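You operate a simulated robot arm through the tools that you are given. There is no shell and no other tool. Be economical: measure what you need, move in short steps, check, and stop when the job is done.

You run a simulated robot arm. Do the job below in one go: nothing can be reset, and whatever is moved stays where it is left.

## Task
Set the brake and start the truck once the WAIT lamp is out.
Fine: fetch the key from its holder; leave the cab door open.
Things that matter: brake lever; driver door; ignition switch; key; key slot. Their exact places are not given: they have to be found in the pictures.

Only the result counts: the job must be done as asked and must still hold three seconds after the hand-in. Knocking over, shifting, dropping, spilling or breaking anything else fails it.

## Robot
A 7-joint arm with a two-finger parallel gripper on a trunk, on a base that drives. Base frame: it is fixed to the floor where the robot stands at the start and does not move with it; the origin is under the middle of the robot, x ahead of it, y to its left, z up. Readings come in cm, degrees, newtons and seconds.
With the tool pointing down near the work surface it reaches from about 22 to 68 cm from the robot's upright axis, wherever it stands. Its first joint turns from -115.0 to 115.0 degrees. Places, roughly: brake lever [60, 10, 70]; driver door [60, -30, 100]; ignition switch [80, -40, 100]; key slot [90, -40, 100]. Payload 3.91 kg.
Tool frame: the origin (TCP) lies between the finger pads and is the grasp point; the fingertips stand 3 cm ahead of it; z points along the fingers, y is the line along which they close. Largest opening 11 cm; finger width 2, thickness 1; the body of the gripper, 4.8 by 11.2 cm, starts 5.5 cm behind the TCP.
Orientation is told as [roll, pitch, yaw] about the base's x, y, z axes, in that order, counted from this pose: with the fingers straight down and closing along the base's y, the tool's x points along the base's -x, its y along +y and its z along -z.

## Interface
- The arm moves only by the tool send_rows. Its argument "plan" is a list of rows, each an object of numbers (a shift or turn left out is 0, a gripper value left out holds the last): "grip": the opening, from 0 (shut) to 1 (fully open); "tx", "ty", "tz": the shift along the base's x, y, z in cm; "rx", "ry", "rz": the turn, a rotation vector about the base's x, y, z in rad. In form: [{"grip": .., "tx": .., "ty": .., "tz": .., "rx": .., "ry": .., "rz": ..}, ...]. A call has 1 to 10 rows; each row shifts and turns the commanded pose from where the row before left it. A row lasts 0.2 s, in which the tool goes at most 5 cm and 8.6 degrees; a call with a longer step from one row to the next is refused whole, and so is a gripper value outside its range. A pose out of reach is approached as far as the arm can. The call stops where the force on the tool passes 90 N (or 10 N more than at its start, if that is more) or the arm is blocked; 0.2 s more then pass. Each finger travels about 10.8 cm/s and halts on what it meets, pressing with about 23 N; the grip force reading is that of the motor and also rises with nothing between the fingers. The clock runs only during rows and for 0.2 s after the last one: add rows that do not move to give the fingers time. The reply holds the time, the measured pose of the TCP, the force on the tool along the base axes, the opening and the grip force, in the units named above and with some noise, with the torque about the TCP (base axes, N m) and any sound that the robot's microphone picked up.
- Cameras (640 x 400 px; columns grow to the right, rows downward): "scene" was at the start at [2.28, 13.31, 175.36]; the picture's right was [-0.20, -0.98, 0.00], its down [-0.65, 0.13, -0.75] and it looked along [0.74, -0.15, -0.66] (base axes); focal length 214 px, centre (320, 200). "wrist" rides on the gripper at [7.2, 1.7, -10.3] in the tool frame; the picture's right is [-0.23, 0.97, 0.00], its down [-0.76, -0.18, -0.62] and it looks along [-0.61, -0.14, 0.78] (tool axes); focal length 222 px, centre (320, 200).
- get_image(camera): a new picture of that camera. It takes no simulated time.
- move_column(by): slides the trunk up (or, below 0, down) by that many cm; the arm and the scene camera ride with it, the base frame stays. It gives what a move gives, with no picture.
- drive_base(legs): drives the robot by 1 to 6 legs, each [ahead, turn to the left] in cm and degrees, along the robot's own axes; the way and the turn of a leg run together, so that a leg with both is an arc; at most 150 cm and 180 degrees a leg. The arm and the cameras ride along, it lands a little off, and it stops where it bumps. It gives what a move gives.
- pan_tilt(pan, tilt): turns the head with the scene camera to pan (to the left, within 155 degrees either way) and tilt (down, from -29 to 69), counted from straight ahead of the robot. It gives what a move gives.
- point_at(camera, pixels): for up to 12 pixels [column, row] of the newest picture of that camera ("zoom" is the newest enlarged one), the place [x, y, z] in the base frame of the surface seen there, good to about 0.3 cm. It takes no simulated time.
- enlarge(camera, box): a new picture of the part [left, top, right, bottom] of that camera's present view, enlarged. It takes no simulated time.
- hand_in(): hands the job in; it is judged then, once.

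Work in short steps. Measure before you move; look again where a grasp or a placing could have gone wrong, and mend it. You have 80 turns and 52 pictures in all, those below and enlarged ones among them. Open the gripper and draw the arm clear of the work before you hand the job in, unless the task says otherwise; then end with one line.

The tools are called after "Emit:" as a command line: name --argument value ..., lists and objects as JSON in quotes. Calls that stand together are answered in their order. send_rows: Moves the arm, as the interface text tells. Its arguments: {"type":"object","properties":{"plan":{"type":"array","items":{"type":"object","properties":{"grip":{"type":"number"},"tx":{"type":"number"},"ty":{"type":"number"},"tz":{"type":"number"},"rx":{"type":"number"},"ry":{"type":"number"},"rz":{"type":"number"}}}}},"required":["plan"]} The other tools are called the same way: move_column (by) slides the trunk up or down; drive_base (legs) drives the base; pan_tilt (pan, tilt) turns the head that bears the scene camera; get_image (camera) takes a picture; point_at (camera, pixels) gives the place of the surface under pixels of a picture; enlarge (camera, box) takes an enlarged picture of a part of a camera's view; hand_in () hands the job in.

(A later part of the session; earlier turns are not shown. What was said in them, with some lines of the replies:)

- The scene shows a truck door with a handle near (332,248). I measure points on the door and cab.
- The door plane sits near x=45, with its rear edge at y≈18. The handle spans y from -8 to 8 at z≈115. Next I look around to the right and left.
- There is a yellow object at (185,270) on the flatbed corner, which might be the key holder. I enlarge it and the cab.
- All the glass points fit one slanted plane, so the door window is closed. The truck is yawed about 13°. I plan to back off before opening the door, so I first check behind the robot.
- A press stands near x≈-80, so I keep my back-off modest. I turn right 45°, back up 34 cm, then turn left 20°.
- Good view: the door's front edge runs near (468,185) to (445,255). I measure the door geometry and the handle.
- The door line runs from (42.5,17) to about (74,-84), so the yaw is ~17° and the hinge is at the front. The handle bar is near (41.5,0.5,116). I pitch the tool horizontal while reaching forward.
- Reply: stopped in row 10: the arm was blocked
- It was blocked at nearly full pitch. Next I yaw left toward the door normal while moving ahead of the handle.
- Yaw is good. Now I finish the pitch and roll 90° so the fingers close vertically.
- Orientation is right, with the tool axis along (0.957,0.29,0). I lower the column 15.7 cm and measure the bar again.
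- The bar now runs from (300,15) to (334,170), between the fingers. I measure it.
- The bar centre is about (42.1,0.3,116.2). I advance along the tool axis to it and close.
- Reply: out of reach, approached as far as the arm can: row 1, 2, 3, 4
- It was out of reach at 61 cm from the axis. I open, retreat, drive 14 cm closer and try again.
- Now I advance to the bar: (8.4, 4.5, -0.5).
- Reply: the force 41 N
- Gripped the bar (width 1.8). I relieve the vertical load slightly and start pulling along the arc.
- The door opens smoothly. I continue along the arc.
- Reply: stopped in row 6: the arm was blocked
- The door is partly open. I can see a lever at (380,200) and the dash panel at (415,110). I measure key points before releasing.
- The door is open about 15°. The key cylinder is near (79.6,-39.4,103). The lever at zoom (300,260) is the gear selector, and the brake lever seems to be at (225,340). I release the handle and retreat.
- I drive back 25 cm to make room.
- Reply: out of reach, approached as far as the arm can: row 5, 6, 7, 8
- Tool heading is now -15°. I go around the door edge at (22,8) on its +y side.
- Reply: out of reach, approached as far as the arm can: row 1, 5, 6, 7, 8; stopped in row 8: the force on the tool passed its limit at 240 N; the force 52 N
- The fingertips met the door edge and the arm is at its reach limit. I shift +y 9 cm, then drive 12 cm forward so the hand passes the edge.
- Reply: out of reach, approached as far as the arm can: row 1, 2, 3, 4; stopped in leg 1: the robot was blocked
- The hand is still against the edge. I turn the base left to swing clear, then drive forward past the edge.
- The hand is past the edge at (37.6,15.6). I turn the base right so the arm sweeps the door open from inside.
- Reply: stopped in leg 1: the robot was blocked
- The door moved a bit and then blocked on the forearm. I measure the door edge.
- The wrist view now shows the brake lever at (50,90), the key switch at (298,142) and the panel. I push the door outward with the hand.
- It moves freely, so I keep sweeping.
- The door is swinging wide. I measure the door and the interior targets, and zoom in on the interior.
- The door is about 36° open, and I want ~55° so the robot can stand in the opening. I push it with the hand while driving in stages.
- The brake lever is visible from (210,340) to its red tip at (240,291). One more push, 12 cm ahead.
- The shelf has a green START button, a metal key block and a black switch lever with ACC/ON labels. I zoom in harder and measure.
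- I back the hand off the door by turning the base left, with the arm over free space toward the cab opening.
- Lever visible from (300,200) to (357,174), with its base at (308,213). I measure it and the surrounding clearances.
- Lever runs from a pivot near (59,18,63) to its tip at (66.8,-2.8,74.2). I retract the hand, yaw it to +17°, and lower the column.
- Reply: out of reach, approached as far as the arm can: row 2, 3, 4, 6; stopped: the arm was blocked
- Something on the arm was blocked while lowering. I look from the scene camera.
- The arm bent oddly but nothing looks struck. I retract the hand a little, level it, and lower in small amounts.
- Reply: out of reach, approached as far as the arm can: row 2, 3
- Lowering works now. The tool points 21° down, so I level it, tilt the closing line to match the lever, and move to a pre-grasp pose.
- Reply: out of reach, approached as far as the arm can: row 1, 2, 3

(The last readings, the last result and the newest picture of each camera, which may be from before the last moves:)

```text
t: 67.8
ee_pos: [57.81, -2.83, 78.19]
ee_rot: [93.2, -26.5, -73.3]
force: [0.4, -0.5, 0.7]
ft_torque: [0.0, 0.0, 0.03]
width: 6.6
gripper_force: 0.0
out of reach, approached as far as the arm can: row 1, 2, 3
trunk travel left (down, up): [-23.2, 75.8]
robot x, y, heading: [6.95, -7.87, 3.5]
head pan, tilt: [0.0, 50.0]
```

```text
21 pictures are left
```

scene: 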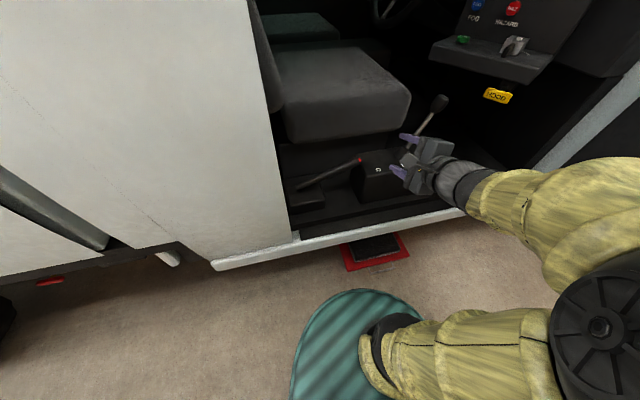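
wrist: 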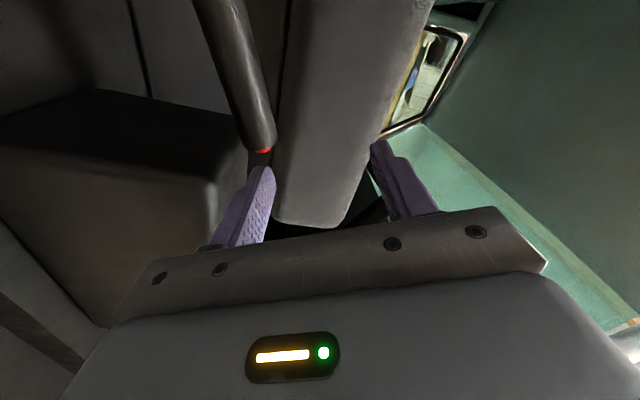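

Orientation fits: the lever tip is at (262,148), left of (below) the gap. I move down and toward +y, then measure.

Emit:
send_rows --plan '[{"tx": -0.7, "ty": 1, "tz": -1.5}, {"tx": -0.7, "ty": 1, "tz": -1.5}, {"tx": -0.7, "ty": 1, "tz": -1.5}, {"ty": 0.8, "tz": -1.3}]'

Emit:
get_image --camera "wrist"

Emit:
point_at --camera "wrist" --pixels '[[290, 60], [300, 100], [310, 130], [280, 30], [275, 120], [285, 150]]'

```text
t: 68.8
ee_pos: [59.46, 0.58, 73.94]
ee_rot: [93.2, -26.6, -73.2]
force: [-1.3, 2.2, 0.4]
ft_torque: [-0.01, 0.05, -0.12]
width: 6.58
gripper_force: 0.1
out of reach, approached as far as the arm can: row 1, 2, 3, 4
trunk travel left (down, up): [-23.2, 75.8]
robot x, y, heading: [7.19, -8.14, 3.8]
head pan, tilt: [0.0, 50.0]
```

```text
20 pictures are left
```

wrist: 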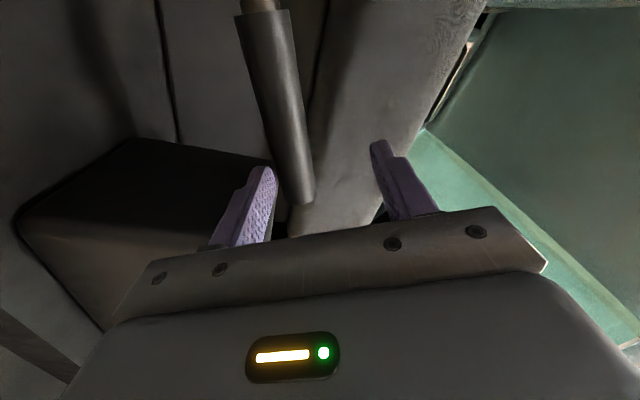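

```text
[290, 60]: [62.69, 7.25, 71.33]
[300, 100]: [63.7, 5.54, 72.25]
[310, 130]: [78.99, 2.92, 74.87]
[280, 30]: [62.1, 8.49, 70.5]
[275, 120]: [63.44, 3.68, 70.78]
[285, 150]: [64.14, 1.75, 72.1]
```

The lever is between the fingers, axis near (65.2,1,72.6). I drive the base forward 5.5 cm to bring the jaws around it, then close.

Emit:
drive_base --legs '[[5.5, 0]]'

Emit:
send_rows --plan '[{"tz": -0.4}, {"grip": 0}, {"grip": 0}, {"grip": 0}]'

Emit:
get_image --camera "wrist"

```text
t: 69.9
ee_pos: [64.67, 1.01, 73.7]
ee_rot: [92.7, -26.2, -73.0]
force: [-5.7, -0.8, 2.9]
ft_torque: [-0.16, 0.33, -0.31]
width: 6.56
gripper_force: 0.0
trunk travel left (down, up): [-23.2, 75.8]
robot x, y, heading: [12.57, -7.67, 3.8]
head pan, tilt: [0.0, 50.0]
stopped in leg 1: the robot was blocked; the commanded pose is now the measured one
```

```text
t: 70.9
ee_pos: [64.68, 0.95, 73.49]
ee_rot: [92.7, -26.2, -73.1]
force: [-45.5, -10.1, 2.4]
ft_torque: [0.41, 1.97, -2.06]
width: 3.23
gripper_force: 44.8
out of reach, approached as far as the arm can: row 1
trunk travel left (down, up): [-23.2, 75.8]
robot x, y, heading: [12.28, -7.67, 3.8]
head pan, tilt: [0.0, 50.0]
```

```text
19 pictures are left
```

wrist: 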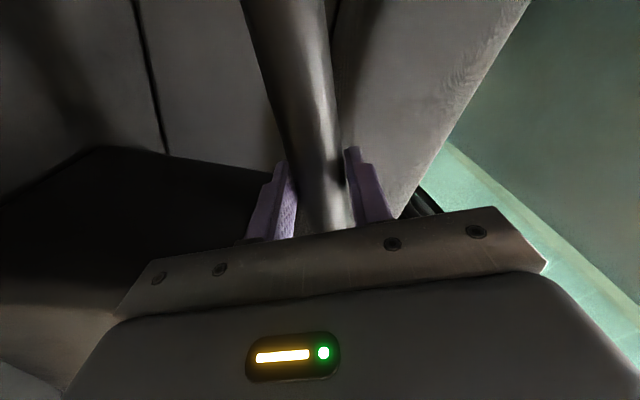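

Gripped the lever (3.2 cm). I ease back in x and lift along the arc about its pivot, rotating the tool with it.

Emit:
send_rows --plan '[{"tx": -0.5}, {"tx": -0.25, "ty": 0.66, "tz": 1.3, "rx": -0.066, "ry": -0.0245}, {"tx": -0.25, "ty": 0.7, "tz": 1.25, "rx": -0.066, "ry": -0.0245}, {"tx": -0.28, "ty": 0.75, "tz": 1.2, "rx": -0.066, "ry": -0.0245}, {"tx": -0.3, "ty": 0.8, "tz": 1.15, "rx": -0.066, "ry": -0.0245}]'

```text
t: 72.1
ee_pos: [64.04, 4.03, 78.74]
ee_rot: [94.4, -42.3, -74.0]
force: [-10.6, -7.5, 4.8]
ft_torque: [1.15, 0.43, 0.13]
width: 3.2
gripper_force: 45.3
out of reach, approached as far as the arm can: row 1
trunk travel left (down, up): [-23.2, 75.8]
robot x, y, heading: [12.59, -7.72, 3.9]
head pan, tilt: [0.0, 50.0]
```

It lifts freely, so I continue.

Emit:
send_rows --plan '[{"tx": -0.35, "ty": 1.0, "tz": 1.1, "rx": -0.066, "ry": -0.0245}, {"tx": -0.37, "ty": 1.05, "tz": 1.0, "rx": -0.066, "ry": -0.0245}, {"tx": -0.38, "ty": 1.1, "tz": 0.95, "rx": -0.066, "ry": -0.0245}, {"tx": -0.4, "ty": 1.15, "tz": 0.85, "rx": -0.066, "ry": -0.0245}]'

```text
t: 73.1
ee_pos: [62.8, 7.45, 81.78]
ee_rot: [95.3, -58.1, -75.8]
force: [31.4, -35.7, -8.5]
ft_torque: [0.87, -0.16, -0.87]
width: 3.3
gripper_force: 45.0
trunk travel left (down, up): [-23.2, 75.8]
robot x, y, heading: [12.63, -7.79, 3.5]
head pan, tilt: [0.0, 50.0]
```

Resistance is rising (Fy -36). I try a little more and look.

Emit:
send_rows --plan '[{"tx": -0.3, "ty": 0.9, "tz": 0.5, "rx": -0.05, "ry": -0.018}, {"tx": -0.3, "ty": 0.9, "tz": 0.5, "rx": -0.05, "ry": -0.018}]'

Emit:
get_image --camera "scene"

```text
t: 73.5
ee_pos: [62.7, 7.49, 81.83]
ee_rot: [93.3, -61.3, -75.8]
force: [29.9, -15.5, -20.8]
ft_torque: [1.14, -0.05, -0.63]
width: 3.45
gripper_force: 45.1
trunk travel left (down, up): [-23.2, 75.8]
robot x, y, heading: [12.9, -7.75, 3.8]
head pan, tilt: [0.0, 50.0]
stopped in row 2: the force on the tool passed its limit at 94 N (the readings are from after the stop); the commanded pose is now the measured one
```

```text
18 pictures are left
```

scene: 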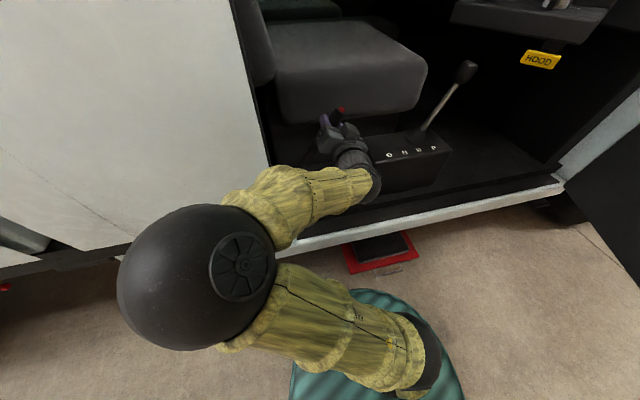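

The lever is at its stop with the red tip raised at (340,110). I release gently, pull out by driving back 20 cm, and check that it stays.

Emit:
send_rows --plan '[{"grip": 0.3}, {"grip": 0.6}, {"grip": 0.6}, {"grip": 0.6}]'

Emit:
drive_base --legs '[[-22, 0]]'

Emit:
get_image --camera "scene"

```text
t: 74.5
ee_pos: [62.35, 7.84, 82.15]
ee_rot: [94.4, -61.7, -76.2]
force: [0.2, 0.6, -0.1]
ft_torque: [0.0, 0.03, 0.01]
width: 6.59
gripper_force: 0.1
trunk travel left (down, up): [-23.2, 75.8]
robot x, y, heading: [12.56, -7.69, 3.9]
head pan, tilt: [0.0, 50.0]
```

```text
t: 76.4
ee_pos: [40.45, 6.6, 82.27]
ee_rot: [94.3, -61.6, -76.1]
force: [-0.5, -0.8, 0.0]
ft_torque: [-0.01, 0.0, 0.01]
width: 6.6
gripper_force: 0.1
trunk travel left (down, up): [-23.2, 75.8]
robot x, y, heading: [-9.16, -9.2, 3.7]
head pan, tilt: [0.0, 50.0]
```

```text
17 pictures are left
```

scene: 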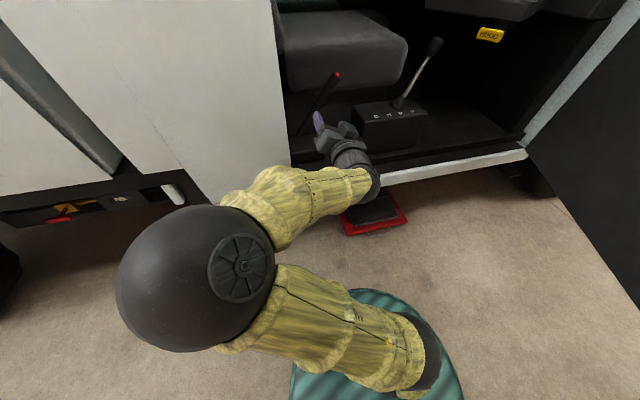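

The brake lever stays up (red tip at (337,74)). Next is the key on the bed at about (33,70,137): I raise the column, back up, and drive toward it.

Emit:
move_column --by 66

Emit:
drive_base --legs '[[-8, 0], [0, 90], [54, 0], [0, -62]]'

Emit:
send_rows --plan '[{"rz": 0.0, "grip": 0.6}]'

```text
refused: 66 is not a number from -40 to 40
```

```text
t: 90.2
ee_pos: [17.15, 80.29, 82.18]
ee_rot: [94.3, -61.6, -49.4]
force: [-0.3, 0.4, 0.4]
ft_torque: [-0.02, 0.03, -0.02]
width: 6.59
gripper_force: 0.0
trunk travel left (down, up): [-23.2, 75.8]
robot x, y, heading: [-20.19, 43.63, 30.2]
head pan, tilt: [0.0, 50.0]
```

```text
t: 90.6
ee_pos: [17.23, 80.07, 82.26]
ee_rot: [94.4, -61.6, -49.5]
force: [0.4, -0.1, -0.1]
ft_torque: [-0.02, 0.01, 0.02]
width: 6.61
gripper_force: 0.0
trunk travel left (down, up): [-23.2, 75.8]
robot x, y, heading: [-19.98, 43.8, 30.2]
head pan, tilt: [0.0, 50.0]
```

The column call was refused (max 40), but the drive finished without contact. I back off 12 cm before raising it in two steps.

Emit:
drive_base --legs '[[-12, 0]]'

Emit:
move_column --by 40

Emit:
move_column --by 26

Emit:
pan_tilt --pan 0 --tilt 40

Emit:
get_image --camera "scene"

```text
t: 91.9
ee_pos: [6.89, 74.03, 82.09]
ee_rot: [94.4, -61.7, -49.6]
force: [-0.3, 0.1, -0.1]
ft_torque: [-0.01, -0.04, 0.0]
width: 6.63
gripper_force: 0.1
trunk travel left (down, up): [-23.2, 75.8]
robot x, y, heading: [-30.21, 37.7, 30.1]
head pan, tilt: [0.0, 50.0]
```

```text
t: 95.8
ee_pos: [6.89, 74.09, 122.29]
ee_rot: [94.2, -61.7, -49.6]
force: [-0.1, 1.1, 0.1]
ft_torque: [-0.01, 0.02, 0.0]
width: 6.62
gripper_force: 0.0
trunk travel left (down, up): [-63.2, 35.8]
robot x, y, heading: [-30.73, 38.05, 30.2]
head pan, tilt: [0.0, 50.0]
```

```text
t: 98.4
ee_pos: [6.81, 74.12, 148.18]
ee_rot: [94.3, -61.6, -49.6]
force: [-1.4, 0.1, 0.8]
ft_torque: [-0.02, 0.0, 0.0]
width: 6.6
gripper_force: 0.0
trunk travel left (down, up): [-89.2, 9.8]
robot x, y, heading: [-30.39, 37.9, 30.2]
head pan, tilt: [0.0, 50.0]
```

```text
t: 99.2
ee_pos: [6.94, 74.01, 148.19]
ee_rot: [94.3, -61.6, -49.6]
force: [-0.9, 0.5, 0.0]
ft_torque: [-0.01, -0.02, 0.0]
width: 6.6
gripper_force: 0.0
trunk travel left (down, up): [-89.2, 9.8]
robot x, y, heading: [-30.55, 37.51, 30.3]
head pan, tilt: [0.0, 40.0]
```

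```text
16 pictures are left
```

scene: 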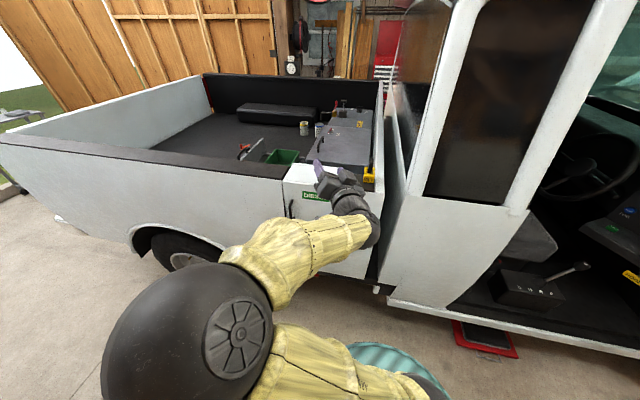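

Now I roll back and pitch the tool down, rising slightly as it turns.

Emit:
send_rows --plan '[{"rx": -0.088, "ry": -0.087, "tz": 1}, {"rx": -0.088, "ry": -0.087, "tz": 1}, {"rx": -0.088, "ry": -0.087, "tz": 1}, {"rx": -0.088, "ry": -0.087, "tz": 1}, {"rx": -0.1015, "ry": 0.1035, "tz": 1}, {"rx": -0.1015, "ry": 0.1035, "tz": 1}, {"rx": -0.1015, "ry": 0.1035}, {"rx": -0.1015, "ry": 0.1035}, {"rx": -0.1015, "ry": 0.1035}, {"rx": -0.1015, "ry": 0.1035}]'

Emit:
send_rows --plan '[{"rx": -0.1015, "ry": 0.1035, "tx": 1, "ty": -0.5}, {"rx": -0.1015, "ry": 0.1035, "tx": 1, "ty": -0.5}, {"rx": -0.1015, "ry": 0.1035, "tx": 1, "ty": -0.5}, {"rx": -0.1015, "ry": 0.1035, "tx": 1, "ty": -0.5}, {"rx": -0.1015, "ry": 0.1035, "tx": 1, "ty": -0.5}, {}]'

```text
t: 101.4
ee_pos: [6.86, 73.98, 154.19]
ee_rot: [0.8, -42.1, 44.5]
force: [-0.8, -0.2, 0.7]
ft_torque: [-0.02, 0.0, 0.01]
width: 6.61
gripper_force: 0.1
trunk travel left (down, up): [-89.2, 9.8]
robot x, y, heading: [-30.48, 37.87, 30.3]
head pan, tilt: [0.0, 40.0]
```

```text
t: 102.8
ee_pos: [11.62, 71.53, 154.24]
ee_rot: [0.7, -0.6, 44.5]
force: [-0.5, 0.3, 0.9]
ft_torque: [0.02, -0.03, 0.02]
width: 6.6
gripper_force: 0.0
trunk travel left (down, up): [-89.2, 9.8]
robot x, y, heading: [-30.57, 38.19, 30.0]
head pan, tilt: [0.0, 40.0]
```

The tool points down. I drive 14 cm closer and look with the wrist camera.

Emit:
drive_base --legs '[[14, 0]]'

Emit:
get_image --camera "wrist"

```text
t: 104.2
ee_pos: [24.23, 78.95, 154.22]
ee_rot: [0.7, -0.6, 44.5]
force: [0.5, 1.6, -0.9]
ft_torque: [0.01, 0.02, 0.01]
width: 6.6
gripper_force: 0.0
trunk travel left (down, up): [-89.2, 9.8]
robot x, y, heading: [-17.96, 45.22, 30.4]
head pan, tilt: [0.0, 40.0]
```

```text
15 pictures are left
```

wrist: 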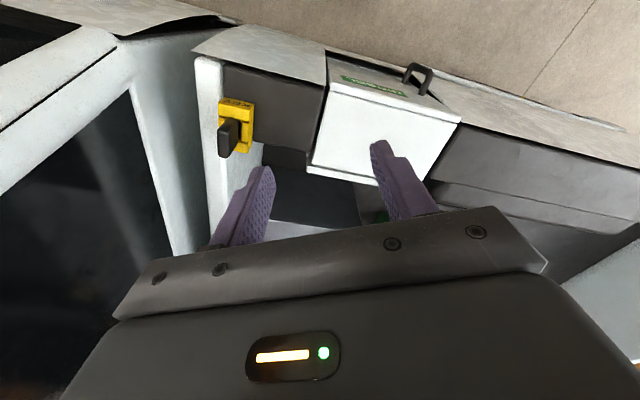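

The key is at (228,135) in its yellow holder. I enlarge it and measure.

Emit:
enlarge --camera "wrist" --box '[190, 80, 290, 170]'

Emit:
point_at --camera "wrist" --pixels '[[221, 123], [239, 122], [222, 137], [224, 155], [237, 145], [231, 102], [222, 104], [252, 103], [251, 125], [245, 150], [230, 135], [270, 110]]'

```text
4.44 times, centred on (240, 125) of wrist
```

zoom: 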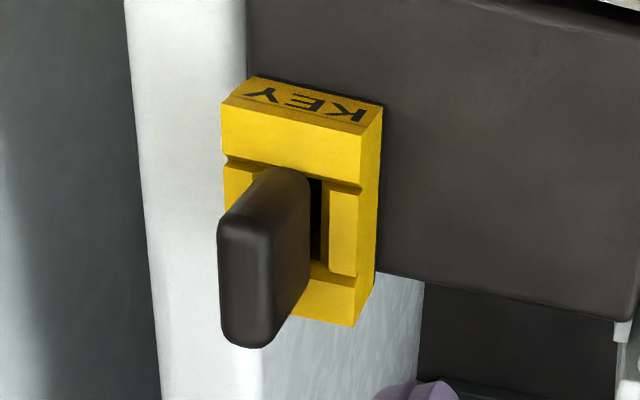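

```text
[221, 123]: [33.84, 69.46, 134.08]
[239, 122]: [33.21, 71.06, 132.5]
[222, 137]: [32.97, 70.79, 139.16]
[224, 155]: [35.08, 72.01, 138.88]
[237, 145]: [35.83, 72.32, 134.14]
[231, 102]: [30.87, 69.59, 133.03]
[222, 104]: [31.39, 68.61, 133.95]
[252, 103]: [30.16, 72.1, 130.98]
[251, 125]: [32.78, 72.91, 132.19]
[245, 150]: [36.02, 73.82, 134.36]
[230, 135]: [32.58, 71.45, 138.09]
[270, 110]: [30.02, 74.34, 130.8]
```

I need the key's yaw, so I measure more points on its top face and on the block's edges.

Emit:
point_at --camera "zoom" --pixels '[[245, 240], [245, 260], [245, 280], [245, 300], [244, 320], [244, 332], [232, 280], [260, 280], [230, 115], [355, 145], [345, 310], [230, 180]]'

```text
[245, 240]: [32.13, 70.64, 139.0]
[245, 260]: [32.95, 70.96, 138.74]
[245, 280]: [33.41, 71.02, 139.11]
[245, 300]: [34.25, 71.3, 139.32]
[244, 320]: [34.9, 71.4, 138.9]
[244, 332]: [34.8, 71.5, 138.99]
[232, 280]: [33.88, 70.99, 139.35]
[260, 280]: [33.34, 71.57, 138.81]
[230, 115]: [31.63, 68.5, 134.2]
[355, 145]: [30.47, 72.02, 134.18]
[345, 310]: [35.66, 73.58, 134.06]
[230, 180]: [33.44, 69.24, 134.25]
```

Key yaw is 17°, its top centre is (33.5,71.1,139), and the block top is 134.2. I check the white surface beside it, then align above the key.

Emit:
point_at --camera "zoom" --pixels '[[180, 200], [200, 300], [140, 200], [100, 200], [230, 370]]'

Emit:
send_rows --plan '[{"tx": 2.3, "ty": -2, "rz": -0.12, "grip": 0.4}, {"tx": 2.3, "ty": -2, "rz": -0.12}, {"tx": 2.3, "ty": -2, "rz": -0.12}, {"tx": 2.3, "ty": -2, "rz": -0.12}, {}]'

```text
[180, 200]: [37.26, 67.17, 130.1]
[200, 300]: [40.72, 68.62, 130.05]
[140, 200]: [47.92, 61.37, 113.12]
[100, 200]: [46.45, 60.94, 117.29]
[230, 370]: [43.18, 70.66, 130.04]
```

```text
t: 105.4
ee_pos: [33.22, 71.12, 154.16]
ee_rot: [0.6, -0.6, 16.9]
force: [0.4, -0.1, 0.1]
ft_torque: [0.02, -0.01, -0.01]
width: 4.41
gripper_force: 0.0
trunk travel left (down, up): [-89.2, 9.8]
robot x, y, heading: [-18.31, 44.89, 30.2]
head pan, tilt: [0.0, 40.0]
```

Clear of obstacles. I descend 16.3 cm onto the key head and close.

Emit:
send_rows --plan '[{"tx": 0.2, "tz": -4}, {"tz": -4}, {"tz": -4}, {"tz": -2.5}, {"tz": -1.7}, {}, {"grip": 0}, {"grip": 0}, {"grip": 0}]'

Emit:
get_image --camera "wrist"

```text
t: 107.4
ee_pos: [33.43, 70.84, 138.14]
ee_rot: [0.8, -0.6, 16.9]
force: [0.8, -0.5, 0.0]
ft_torque: [-0.01, -0.01, -0.01]
width: 1.4
gripper_force: 23.3
trunk travel left (down, up): [-89.2, 9.8]
robot x, y, heading: [-18.38, 44.76, 30.4]
head pan, tilt: [0.0, 40.0]
```

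```text
13 pictures are left
```

wrist: 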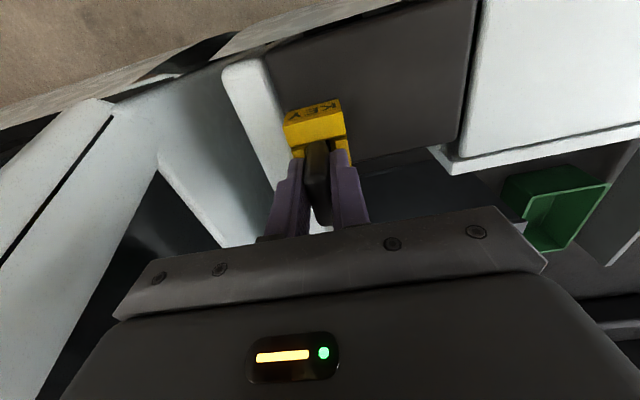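

The key head is gripped (1.4 cm). I lift straight up slowly.

Emit:
send_rows --plan '[{"tz": 1}, {"tz": 1.5}, {"tz": 2}, {"tz": 3}, {"tz": 3}, {"tz": 3}, {"tz": 3}]'

Emit:
get_image --camera "wrist"

```text
t: 109.0
ee_pos: [33.58, 70.7, 154.41]
ee_rot: [0.8, -0.6, 17.0]
force: [0.4, 0.1, 0.1]
ft_torque: [-0.02, 0.02, -0.01]
width: 1.45
gripper_force: 23.0
trunk travel left (down, up): [-89.2, 9.8]
robot x, y, heading: [-17.97, 45.11, 30.6]
head pan, tilt: [0.0, 40.0]
```

```text
12 pictures are left
```

wrist: 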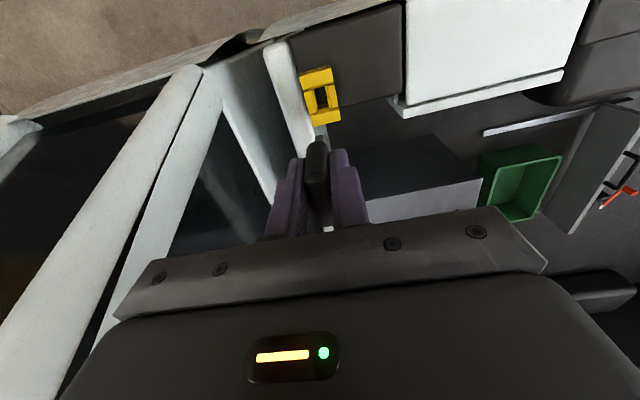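

The key is out with its blade hidden below. I back off, turn right and lower the column clear of the truck.

Emit:
drive_base --legs '[[-20, 0], [0, -73]]'

Emit:
move_column --by -36

Emit:
drive_base --legs '[[48, 0]]'

Emit:
pan_tilt --pan 15 --tilt 40

Emit:
get_image --camera "scene"

```text
t: 115.3
ee_pos: [4.26, -6.83, 154.4]
ee_rot: [0.8, -0.6, -55.4]
force: [-0.5, -0.6, -0.4]
ft_torque: [-0.01, 0.0, -0.01]
width: 1.42
gripper_force: 22.6
trunk travel left (down, up): [-89.2, 9.8]
robot x, y, heading: [-35.75, 34.81, -42.1]
head pan, tilt: [0.0, 40.0]
```

```text
t: 118.8
ee_pos: [4.35, -6.84, 118.36]
ee_rot: [0.9, -0.6, -55.5]
force: [0.2, 0.0, -1.1]
ft_torque: [-0.02, 0.05, 0.0]
width: 1.44
gripper_force: 22.7
trunk travel left (down, up): [-53.2, 45.8]
robot x, y, heading: [-35.64, 35.1, -42.2]
head pan, tilt: [0.0, 40.0]
```

```text
t: 122.1
ee_pos: [40.04, -39.75, 118.38]
ee_rot: [0.8, -0.6, -55.8]
force: [-0.1, 0.2, 0.1]
ft_torque: [-0.02, -0.02, -0.02]
width: 1.46
gripper_force: 23.2
trunk travel left (down, up): [-53.2, 45.8]
robot x, y, heading: [0.41, 1.94, -42.6]
head pan, tilt: [0.0, 40.0]
```

```text
t: 122.9
ee_pos: [39.89, -39.73, 118.43]
ee_rot: [0.8, -0.7, -55.8]
force: [0.1, -0.3, 0.3]
ft_torque: [-0.03, -0.03, -0.03]
width: 1.44
gripper_force: 22.9
trunk travel left (down, up): [-53.2, 45.8]
robot x, y, heading: [-0.37, 2.14, -42.6]
head pan, tilt: [15.0, 40.0]
```

```text
11 pictures are left
```

scene: 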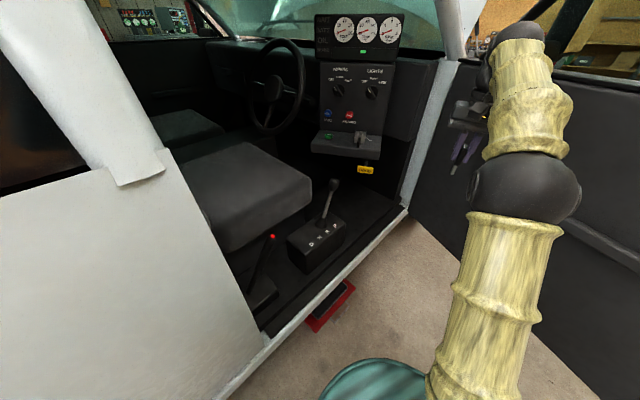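

The shelf with the key block is at (360,138). I zoom in to get its geometry.

Emit:
enlarge --camera "scene" --box '[335, 120, 385, 155]'

```text
11.43 times, centred on (360, 138) of scene
```

zoom: 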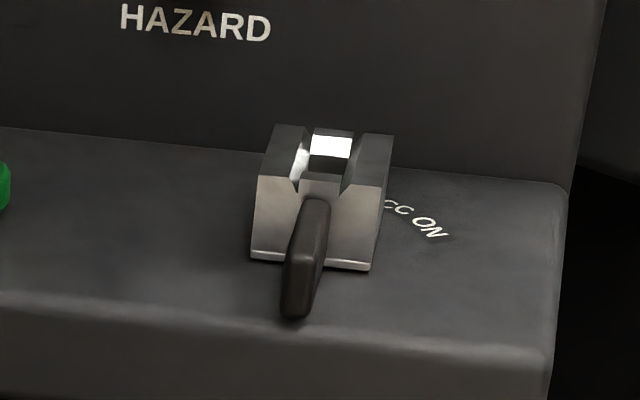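

Emit:
point_at --camera "zoom" --pixels '[[262, 170], [295, 185], [350, 185], [380, 188], [276, 130], [385, 140], [318, 205], [298, 285], [330, 150], [320, 186], [430, 225], [310, 260]]'

```text
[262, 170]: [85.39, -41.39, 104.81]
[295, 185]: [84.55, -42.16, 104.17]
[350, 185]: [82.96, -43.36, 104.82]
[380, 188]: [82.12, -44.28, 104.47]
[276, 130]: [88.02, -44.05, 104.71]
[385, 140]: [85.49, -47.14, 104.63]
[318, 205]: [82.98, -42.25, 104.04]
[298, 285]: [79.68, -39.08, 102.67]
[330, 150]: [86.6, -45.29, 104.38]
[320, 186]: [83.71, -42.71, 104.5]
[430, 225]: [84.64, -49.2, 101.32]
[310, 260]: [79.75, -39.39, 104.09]
```

Block top centre is (85.2,-44.2,104.7), with the slot along heading -42°. The ACC/ON marks sit clockwise from it. I drive to a stance closer to it.

Emit:
drive_base --legs '[[28, 0], [0, 18]]'

Emit:
drive_base --legs '[[6, 0]]'

```text
t: 126.5
ee_pos: [72.07, -44.64, 118.48]
ee_rot: [0.9, -0.7, -37.8]
force: [0.3, 0.2, -0.4]
ft_torque: [0.01, -0.01, 0.0]
width: 1.45
gripper_force: 22.7
trunk travel left (down, up): [-53.2, 45.8]
robot x, y, heading: [21.43, -17.12, -24.2]
head pan, tilt: [15.0, 40.0]
```

```text
t: 127.5
ee_pos: [77.55, -47.23, 118.3]
ee_rot: [0.8, -0.6, -37.8]
force: [-0.8, -0.6, 0.0]
ft_torque: [0.01, -0.01, 0.05]
width: 1.44
gripper_force: 23.1
trunk travel left (down, up): [-53.2, 45.8]
robot x, y, heading: [26.62, -19.82, -24.6]
head pan, tilt: [15.0, 40.0]
```

I move above the slot with yaw -42° and look.

Emit:
send_rows --plan '[{"tx": 2.5, "ty": 1, "rz": -0.073}, {"tx": 2.5, "ty": 1}, {"tx": 2.5, "ty": 1}, {"tz": -1}, {}]'

Emit:
get_image --camera "wrist"

```text
t: 128.7
ee_pos: [82.71, -44.7, 116.63]
ee_rot: [0.9, -0.7, -42.0]
force: [0.1, 0.4, -0.5]
ft_torque: [0.02, 0.0, 0.0]
width: 1.44
gripper_force: 22.4
out of reach, approached as far as the arm can: row 2, 3
trunk travel left (down, up): [-53.2, 45.8]
robot x, y, heading: [26.98, -19.88, -24.1]
head pan, tilt: [15.0, 40.0]
```

```text
9 pictures are left
```

wrist: 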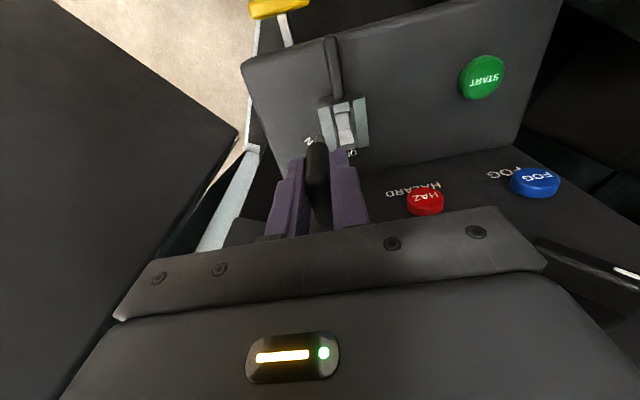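

It is about 3 cm short of reach. I zoom on the slot in this view and measure it.

Emit:
enlarge --camera "wrist" --box '[280, 80, 400, 180]'

Emit:
point_at --camera "wrist" --pixels '[[323, 101], [361, 97], [366, 143], [330, 148], [343, 105], [349, 140], [482, 76], [336, 60], [316, 160]]'

```text
4.00 times, centred on (340, 130) of wrist
```

zoom: 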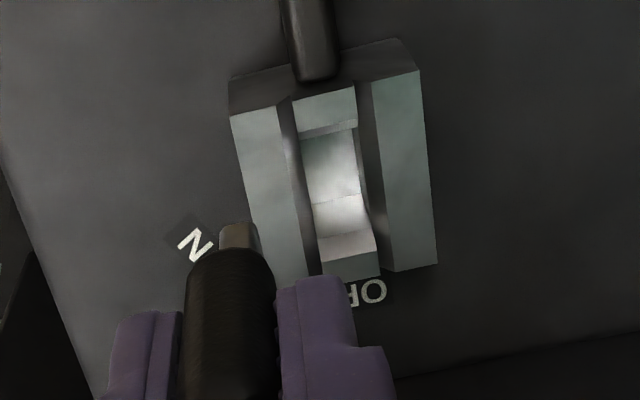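

```text
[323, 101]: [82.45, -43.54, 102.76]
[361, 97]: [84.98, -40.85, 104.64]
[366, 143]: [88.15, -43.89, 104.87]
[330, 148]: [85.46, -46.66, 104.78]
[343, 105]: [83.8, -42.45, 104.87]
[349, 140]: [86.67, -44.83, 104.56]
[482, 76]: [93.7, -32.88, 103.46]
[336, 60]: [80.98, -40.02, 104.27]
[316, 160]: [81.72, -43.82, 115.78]
```

The slot centre is about (85.2,-44.0), heading -42°, and the blade tip points down under the head. I drive 4 cm more and then align.

Emit:
drive_base --legs '[[4, 0]]'

```text
t: 129.6
ee_pos: [86.34, -46.39, 116.58]
ee_rot: [0.7, -0.6, -42.0]
force: [-0.2, 0.4, -0.2]
ft_torque: [0.0, 0.02, 0.01]
width: 1.45
gripper_force: 23.2
trunk travel left (down, up): [-53.2, 45.8]
robot x, y, heading: [30.24, -21.61, -24.2]
head pan, tilt: [15.0, 40.0]
```

Now I align at (85.1,-43.9), z≈113.5, and view.

Emit:
send_rows --plan '[{"tx": -0.6, "ty": 1.2}, {"tx": -0.64, "ty": 1.25}, {"tz": -1.5}, {"tz": -1.5}, {}, {}]'

Emit:
enlarge --camera "wrist" --box '[260, 100, 380, 200]'

```text
t: 131.0
ee_pos: [85.08, -43.86, 113.58]
ee_rot: [0.8, -0.6, -42.0]
force: [-0.5, -0.2, -1.3]
ft_torque: [-0.02, 0.0, 0.01]
width: 1.42
gripper_force: 22.8
trunk travel left (down, up): [-53.2, 45.8]
robot x, y, heading: [30.38, -21.36, -24.3]
head pan, tilt: [15.0, 40.0]
```

```text
4.00 times, centred on (320, 150) of wrist
```

zoom: 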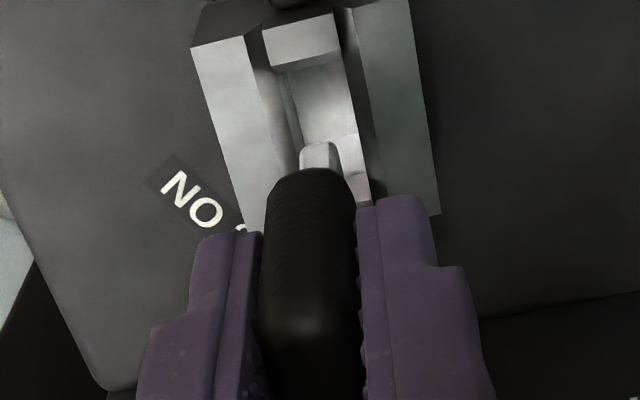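

The slot tilt matches the tool's x axis, so yaw is right. I measure the blade tip against the hole.

Emit:
point_at --camera "zoom" --pixels '[[312, 150], [320, 148], [330, 152], [320, 163], [285, 65], [335, 55], [265, 30], [335, 18], [220, 45], [250, 200], [420, 200], [400, 20]]'

```text
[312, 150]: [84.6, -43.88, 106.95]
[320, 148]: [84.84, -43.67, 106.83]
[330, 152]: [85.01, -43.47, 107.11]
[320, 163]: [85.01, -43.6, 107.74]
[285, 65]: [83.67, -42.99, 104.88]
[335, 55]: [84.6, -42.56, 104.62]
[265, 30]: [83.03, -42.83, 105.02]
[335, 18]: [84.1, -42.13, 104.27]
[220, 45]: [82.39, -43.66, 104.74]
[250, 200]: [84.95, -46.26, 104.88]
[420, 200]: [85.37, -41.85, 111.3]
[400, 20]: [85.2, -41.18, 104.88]
```

The blade tip is at z≈106.9, about 0.1 cm off laterally, and the slot heading is nearer -45°. I correct both and lower gently.

Emit:
send_rows --plan '[{"tx": 0.08, "ty": 0.08, "rz": -0.045}, {"tz": -1}, {"tz": -0.7}, {"tz": -0.6}, {"tz": -0.5}, {}]'

```text
t: 132.4
ee_pos: [84.97, -43.87, 110.77]
ee_rot: [0.8, -0.5, -44.7]
force: [-0.5, 0.5, 0.5]
ft_torque: [-0.01, 0.03, 0.0]
width: 1.42
gripper_force: 23.3
trunk travel left (down, up): [-53.2, 45.8]
robot x, y, heading: [30.33, -21.39, -24.5]
head pan, tilt: [15.0, 40.0]
```

No contact yet at tip z≈104. I continue.

Emit:
send_rows --plan '[{"tz": -0.4}, {"tz": -0.4}, {"tz": -0.4}, {"tz": -0.4}, {}]'

```text
t: 133.6
ee_pos: [84.84, -43.76, 109.26]
ee_rot: [0.8, -0.7, -44.6]
force: [-0.9, 0.7, -0.9]
ft_torque: [0.04, -0.01, -0.01]
width: 1.41
gripper_force: 23.4
trunk travel left (down, up): [-53.2, 45.8]
robot x, y, heading: [30.1, -21.42, -24.5]
head pan, tilt: [15.0, 40.0]
```

Emit:
send_rows --plan '[{"tz": -0.3}, {"tz": -0.3}, {"tz": -0.3}, {"tz": -0.3}, {}]'

Emit:
enlarge --camera "wrist" --box '[260, 100, 380, 200]'

```text
t: 134.8
ee_pos: [84.8, -43.77, 108.06]
ee_rot: [0.8, -0.8, -44.6]
force: [-0.1, 1.9, 21.9]
ft_torque: [0.03, -0.06, 0.05]
width: 1.47
gripper_force: 23.1
trunk travel left (down, up): [-53.2, 45.8]
robot x, y, heading: [30.03, -21.55, -24.5]
head pan, tilt: [15.0, 40.0]
```

```text
4.00 times, centred on (320, 150) of wrist
```

zoom: 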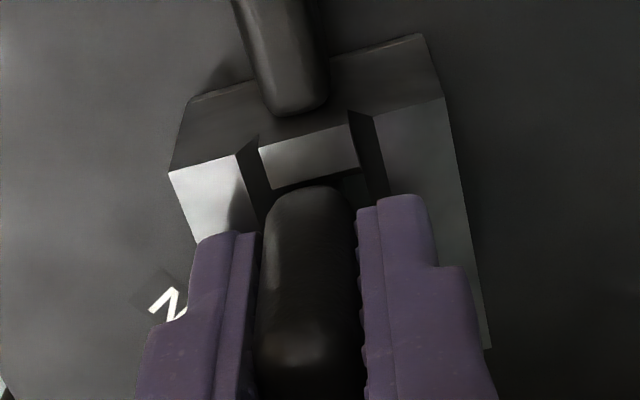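

The key bottomed with 22 N. I relieve that slightly and turn clockwise a bit at a time, watching torque.

Emit:
send_rows --plan '[{"tz": 0.15}, {"rz": -0.09}, {"rz": -0.09}, {"rz": -0.09}, {}]'

```text
t: 136.0
ee_pos: [85.0, -43.68, 108.25]
ee_rot: [0.7, -0.7, -60.1]
force: [-1.2, 3.3, 4.8]
ft_torque: [0.15, 0.04, 0.05]
width: 1.44
gripper_force: 22.8
trunk travel left (down, up): [-53.2, 45.8]
robot x, y, heading: [30.26, -21.39, -24.4]
head pan, tilt: [15.0, 40.0]
```

The rotor turns easily. I continue toward ON.

Emit:
send_rows --plan '[{"rz": -0.09}, {"rz": -0.09}, {"rz": -0.09}, {"rz": -0.09}, {"rz": -0.09}, {}]'

Emit:
enlarge --camera "wrist" --box '[250, 60, 410, 200]'

```text
t: 137.4
ee_pos: [85.07, -43.61, 107.97]
ee_rot: [0.7, -0.6, -85.9]
force: [5.4, 5.8, 4.8]
ft_torque: [0.28, -0.17, 0.07]
width: 1.46
gripper_force: 23.1
trunk travel left (down, up): [-53.2, 45.8]
robot x, y, heading: [30.37, -21.22, -24.4]
head pan, tilt: [15.0, 40.0]
```

```text
2.86 times, centred on (330, 130) of wrist
```

zoom: 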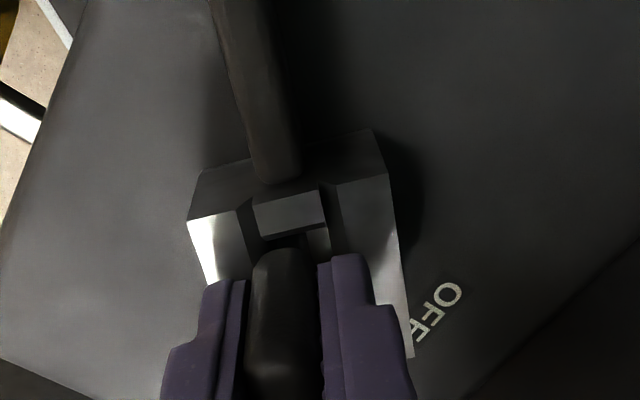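

The block rotates with the key. I turn on toward the ON stop in small steps.

Emit:
send_rows --plan '[{"rz": -0.07}, {"rz": -0.07}, {"rz": -0.07}, {}]'

Emit:
pan_tilt --pan 5 --tilt 25

Emit:
get_image --camera "scene"

```text
t: 138.4
ee_pos: [85.12, -43.62, 108.19]
ee_rot: [0.7, -0.7, -97.9]
force: [7.5, 9.6, 5.4]
ft_torque: [0.51, -0.31, 0.06]
width: 1.42
gripper_force: 23.1
trunk travel left (down, up): [-53.2, 45.8]
robot x, y, heading: [30.14, -21.28, -24.1]
head pan, tilt: [15.0, 40.0]
```

```text
t: 139.2
ee_pos: [85.18, -43.7, 108.16]
ee_rot: [0.7, -0.7, -97.9]
force: [6.5, 10.8, 3.2]
ft_torque: [0.59, -0.27, 0.09]
width: 1.47
gripper_force: 22.8
trunk travel left (down, up): [-53.2, 45.8]
robot x, y, heading: [30.14, -21.22, -24.7]
head pan, tilt: [5.0, 25.0]
```

```text
4 pictures are left
```

scene: 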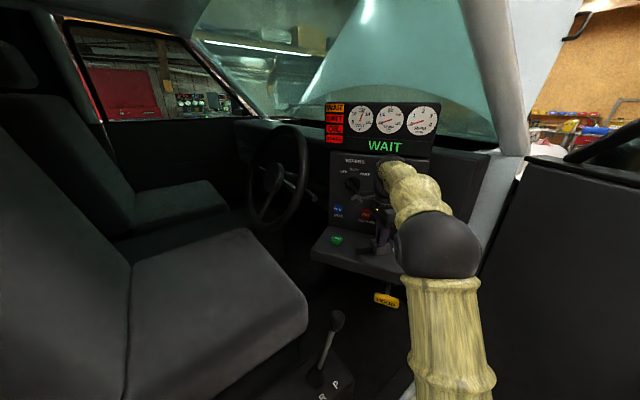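

ON is reached: the WAIT lamp is lit, along with the BATT/OIL/BRAKE lamps. I measure START and the wheel rim clearance while waiting, then release the key and rise.

Emit:
point_at --camera "scene" --pixels '[[336, 240], [333, 238], [340, 242], [306, 165], [300, 190], [288, 205], [339, 210], [372, 225]]'

Emit:
send_rows --plan '[{"rz": -0.03}, {"grip": 0.15}, {"grip": 0.3}, {}, {"tz": 1.5}, {"tz": 2}, {"tz": 3}, {"tz": 4}, {"tz": 2}]'

Emit:
enlarge --camera "scene" --box '[310, 90, 450, 260]'

```text
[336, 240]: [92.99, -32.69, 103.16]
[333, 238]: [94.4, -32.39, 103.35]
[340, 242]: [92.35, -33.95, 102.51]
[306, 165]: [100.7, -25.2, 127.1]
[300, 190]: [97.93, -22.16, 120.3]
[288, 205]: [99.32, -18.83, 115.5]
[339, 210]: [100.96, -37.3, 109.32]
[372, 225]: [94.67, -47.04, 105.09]
```

```text
t: 141.2
ee_pos: [85.08, -43.88, 119.81]
ee_rot: [0.9, -0.7, -99.8]
force: [0.4, 0.4, -0.1]
ft_torque: [-0.05, 0.0, 0.01]
width: 3.3
gripper_force: 0.1
out of reach, approached as far as the arm can: row 9
trunk travel left (down, up): [-53.2, 45.8]
robot x, y, heading: [30.22, -21.39, -24.5]
head pan, tilt: [5.0, 25.0]
```

```text
2.35 times, centred on (380, 175) of scene
```

zoom: 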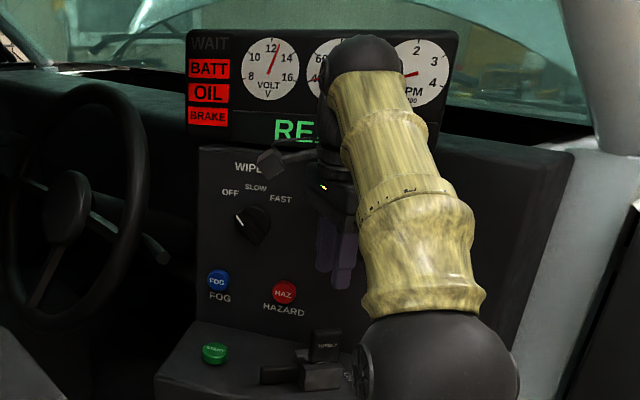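

WAIT is out and the display reads READY, with the key standing in the switch. I close the fingers and move toward START at (93.1,-32.9,103.2).

Emit:
send_rows --plan '[{"grip": 0, "tx": 0.5, "ty": 1.8, "rz": 0.12}, {"tx": 0.5, "ty": 1.8, "rz": 0.12}, {"tx": 0.8, "ty": 1.8, "rz": 0.12}, {"tx": 0.8, "ty": 1.8, "rz": 0.12}, {"tx": 0.8, "ty": 1.7, "rz": 0.12}]'

Emit:
drive_base --legs '[[3.5, 0]]'

```text
t: 142.4
ee_pos: [88.19, -34.79, 119.51]
ee_rot: [0.9, -0.7, -65.0]
force: [0.2, -0.3, -0.1]
ft_torque: [0.02, 0.01, -0.03]
width: 0.0
gripper_force: 23.0
out of reach, approached as far as the arm can: row 5
trunk travel left (down, up): [-53.2, 45.8]
robot x, y, heading: [30.03, -20.82, -24.7]
head pan, tilt: [5.0, 25.0]
```

```text
t: 143.3
ee_pos: [90.58, -35.84, 119.58]
ee_rot: [1.0, -0.6, -65.3]
force: [-1.3, -0.8, 0.2]
ft_torque: [-0.02, -0.05, 0.03]
width: 0.01
gripper_force: 23.2
trunk travel left (down, up): [-53.2, 45.8]
robot x, y, heading: [32.91, -22.24, -24.5]
head pan, tilt: [5.0, 25.0]
stopped in leg 1: the robot was blocked; the commanded pose is now the measured one
```

The base touched at its limit, but START is only 2.5/2.9 cm away. I shift over it and descend partway.

Emit:
send_rows --plan '[{"tz": -2}, {"tx": 0.8, "ty": 1, "tz": -2}, {"tx": 0.8, "ty": 1, "tz": -2}, {"tx": 0.8, "ty": 0.9, "tz": -2}, {"tz": -1.5}, {}]'

```text
t: 144.7
ee_pos: [92.95, -32.87, 110.0]
ee_rot: [0.9, -0.7, -65.2]
force: [0.1, 0.6, 1.0]
ft_torque: [0.05, 0.01, -0.01]
width: 0.0
gripper_force: 22.8
trunk travel left (down, up): [-53.2, 45.8]
robot x, y, heading: [32.79, -22.55, -24.7]
head pan, tilt: [5.0, 25.0]
```

Directly over START with the tips at z 107. I press down and listen.

Emit:
send_rows --plan '[{"tz": -1.5}, {"tz": -1.5}, {"tz": -0.6}, {"tz": -0.4}, {"tz": -0.3}, {}, {}, {}]'

```text
t: 146.5
ee_pos: [92.99, -32.83, 105.82]
ee_rot: [0.8, -0.6, -65.1]
force: [0.5, 1.4, 1.0]
ft_torque: [0.03, -0.05, 0.02]
width: 0.0
gripper_force: 22.3
trunk travel left (down, up): [-53.2, 45.8]
robot x, y, heading: [32.59, -22.41, -24.5]
head pan, tilt: [5.0, 25.0]
```

Still only about 1 N, so I press further in small steps.

Emit:
send_rows --plan '[{"tz": -0.2}, {"tz": -0.2}, {"tz": -0.2}, {}, {}, {}, {}]'

```text
t: 148.1
ee_pos: [92.93, -32.89, 105.49]
ee_rot: [1.3, -1.0, -65.1]
force: [13.1, 1.2, 30.3]
ft_torque: [0.05, -0.42, 0.03]
width: 0.01
gripper_force: 23.2
trunk travel left (down, up): [-53.2, 45.8]
robot x, y, heading: [32.8, -22.4, -24.5]
head pan, tilt: [5.0, 25.0]
heard: click
```

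A click was heard. I hold it briefly and check the display.

Emit:
send_rows --plan '[{}, {}, {}, {}, {}]'

Emit:
enlarge --camera "scene" --box '[290, 90, 450, 260]'

```text
t: 149.3
ee_pos: [93.0, -33.0, 105.39]
ee_rot: [1.0, -0.9, -65.2]
force: [12.5, 1.6, 32.5]
ft_torque: [0.04, -0.46, -0.01]
width: 0.01
gripper_force: 22.9
trunk travel left (down, up): [-53.2, 45.8]
robot x, y, heading: [32.8, -22.06, -24.4]
head pan, tilt: [5.0, 25.0]
```

```text
2.35 times, centred on (370, 175) of scene
```

zoom: 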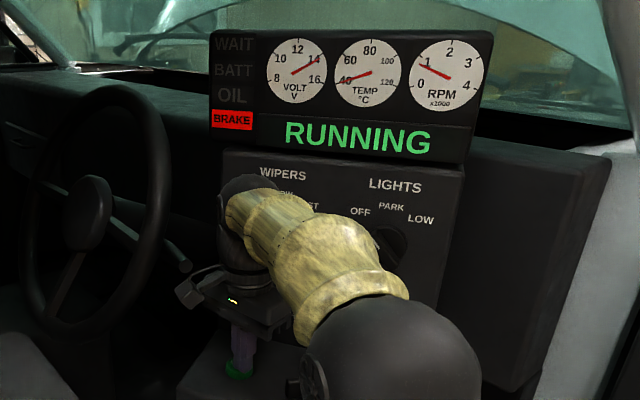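

RUNNING is displayed with the BRAKE lamp lit. I lift the hand, then back the robot out of the cab and open the gripper.

Emit:
send_rows --plan '[{"tz": 2}, {"tz": 3}, {"tz": 3}, {"tz": 3}, {"tz": 2}, {}]'

Emit:
drive_base --legs '[[-45, 0]]'

Emit:
send_rows --plan '[{"grip": 1}, {}, {}, {}]'

Emit:
get_image --camera "scene"

```text
t: 150.7
ee_pos: [92.83, -32.9, 117.87]
ee_rot: [0.9, -0.8, -65.2]
force: [-0.5, 0.3, -0.6]
ft_torque: [0.0, 0.03, -0.01]
width: 0.02
gripper_force: 22.6
out of reach, approached as far as the arm can: row 5
trunk travel left (down, up): [-53.2, 45.8]
robot x, y, heading: [32.72, -22.47, -24.8]
head pan, tilt: [5.0, 25.0]
```

```text
t: 153.8
ee_pos: [52.58, -15.28, 117.83]
ee_rot: [1.1, -0.8, -66.3]
force: [0.2, 0.1, -0.1]
ft_torque: [-0.03, -0.02, -0.02]
width: 0.0
gripper_force: 23.0
trunk travel left (down, up): [-53.2, 45.8]
robot x, y, heading: [-7.85, -3.59, -25.8]
head pan, tilt: [5.0, 25.0]
```

```text
t: 154.8
ee_pos: [52.41, -15.21, 117.82]
ee_rot: [1.1, -0.8, -66.3]
force: [-0.2, -0.1, 0.3]
ft_torque: [-0.03, 0.01, 0.02]
width: 11.04
gripper_force: 0.0
trunk travel left (down, up): [-53.2, 45.8]
robot x, y, heading: [-7.7, -3.49, -25.8]
head pan, tilt: [5.0, 25.0]
```

```text
1 pictures are left
```

scene: 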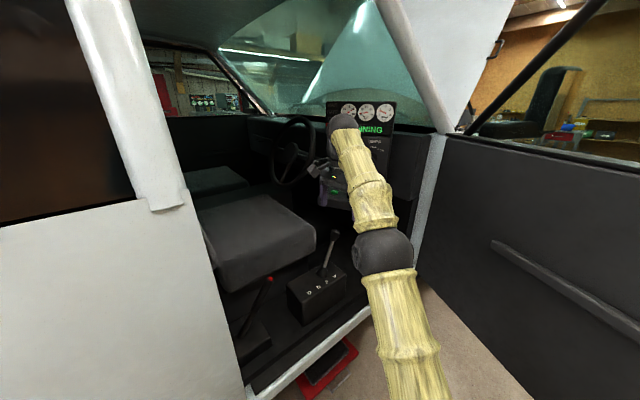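

The truck is running, the brake is up and the door is open. I back off 15 cm more so the arm is fully clear, then hand in.

Emit:
drive_base --legs '[[-15, 0]]'

Emit:
hand_in

```text
t: 156.3
ee_pos: [38.87, -8.64, 117.95]
ee_rot: [1.0, -0.8, -66.3]
force: [0.8, -0.4, -1.0]
ft_torque: [0.01, 0.01, 0.0]
width: 10.99
gripper_force: 0.1
trunk travel left (down, up): [-53.2, 45.8]
robot x, y, heading: [-21.1, 2.77, -25.8]
head pan, tilt: [5.0, 25.0]
```

```text
The job is handed in.
```

The brake is set and the truck is running: I pressed START only after the WAIT lamp went out, the key from its holder is in the switch at ON, and the cab door is open.
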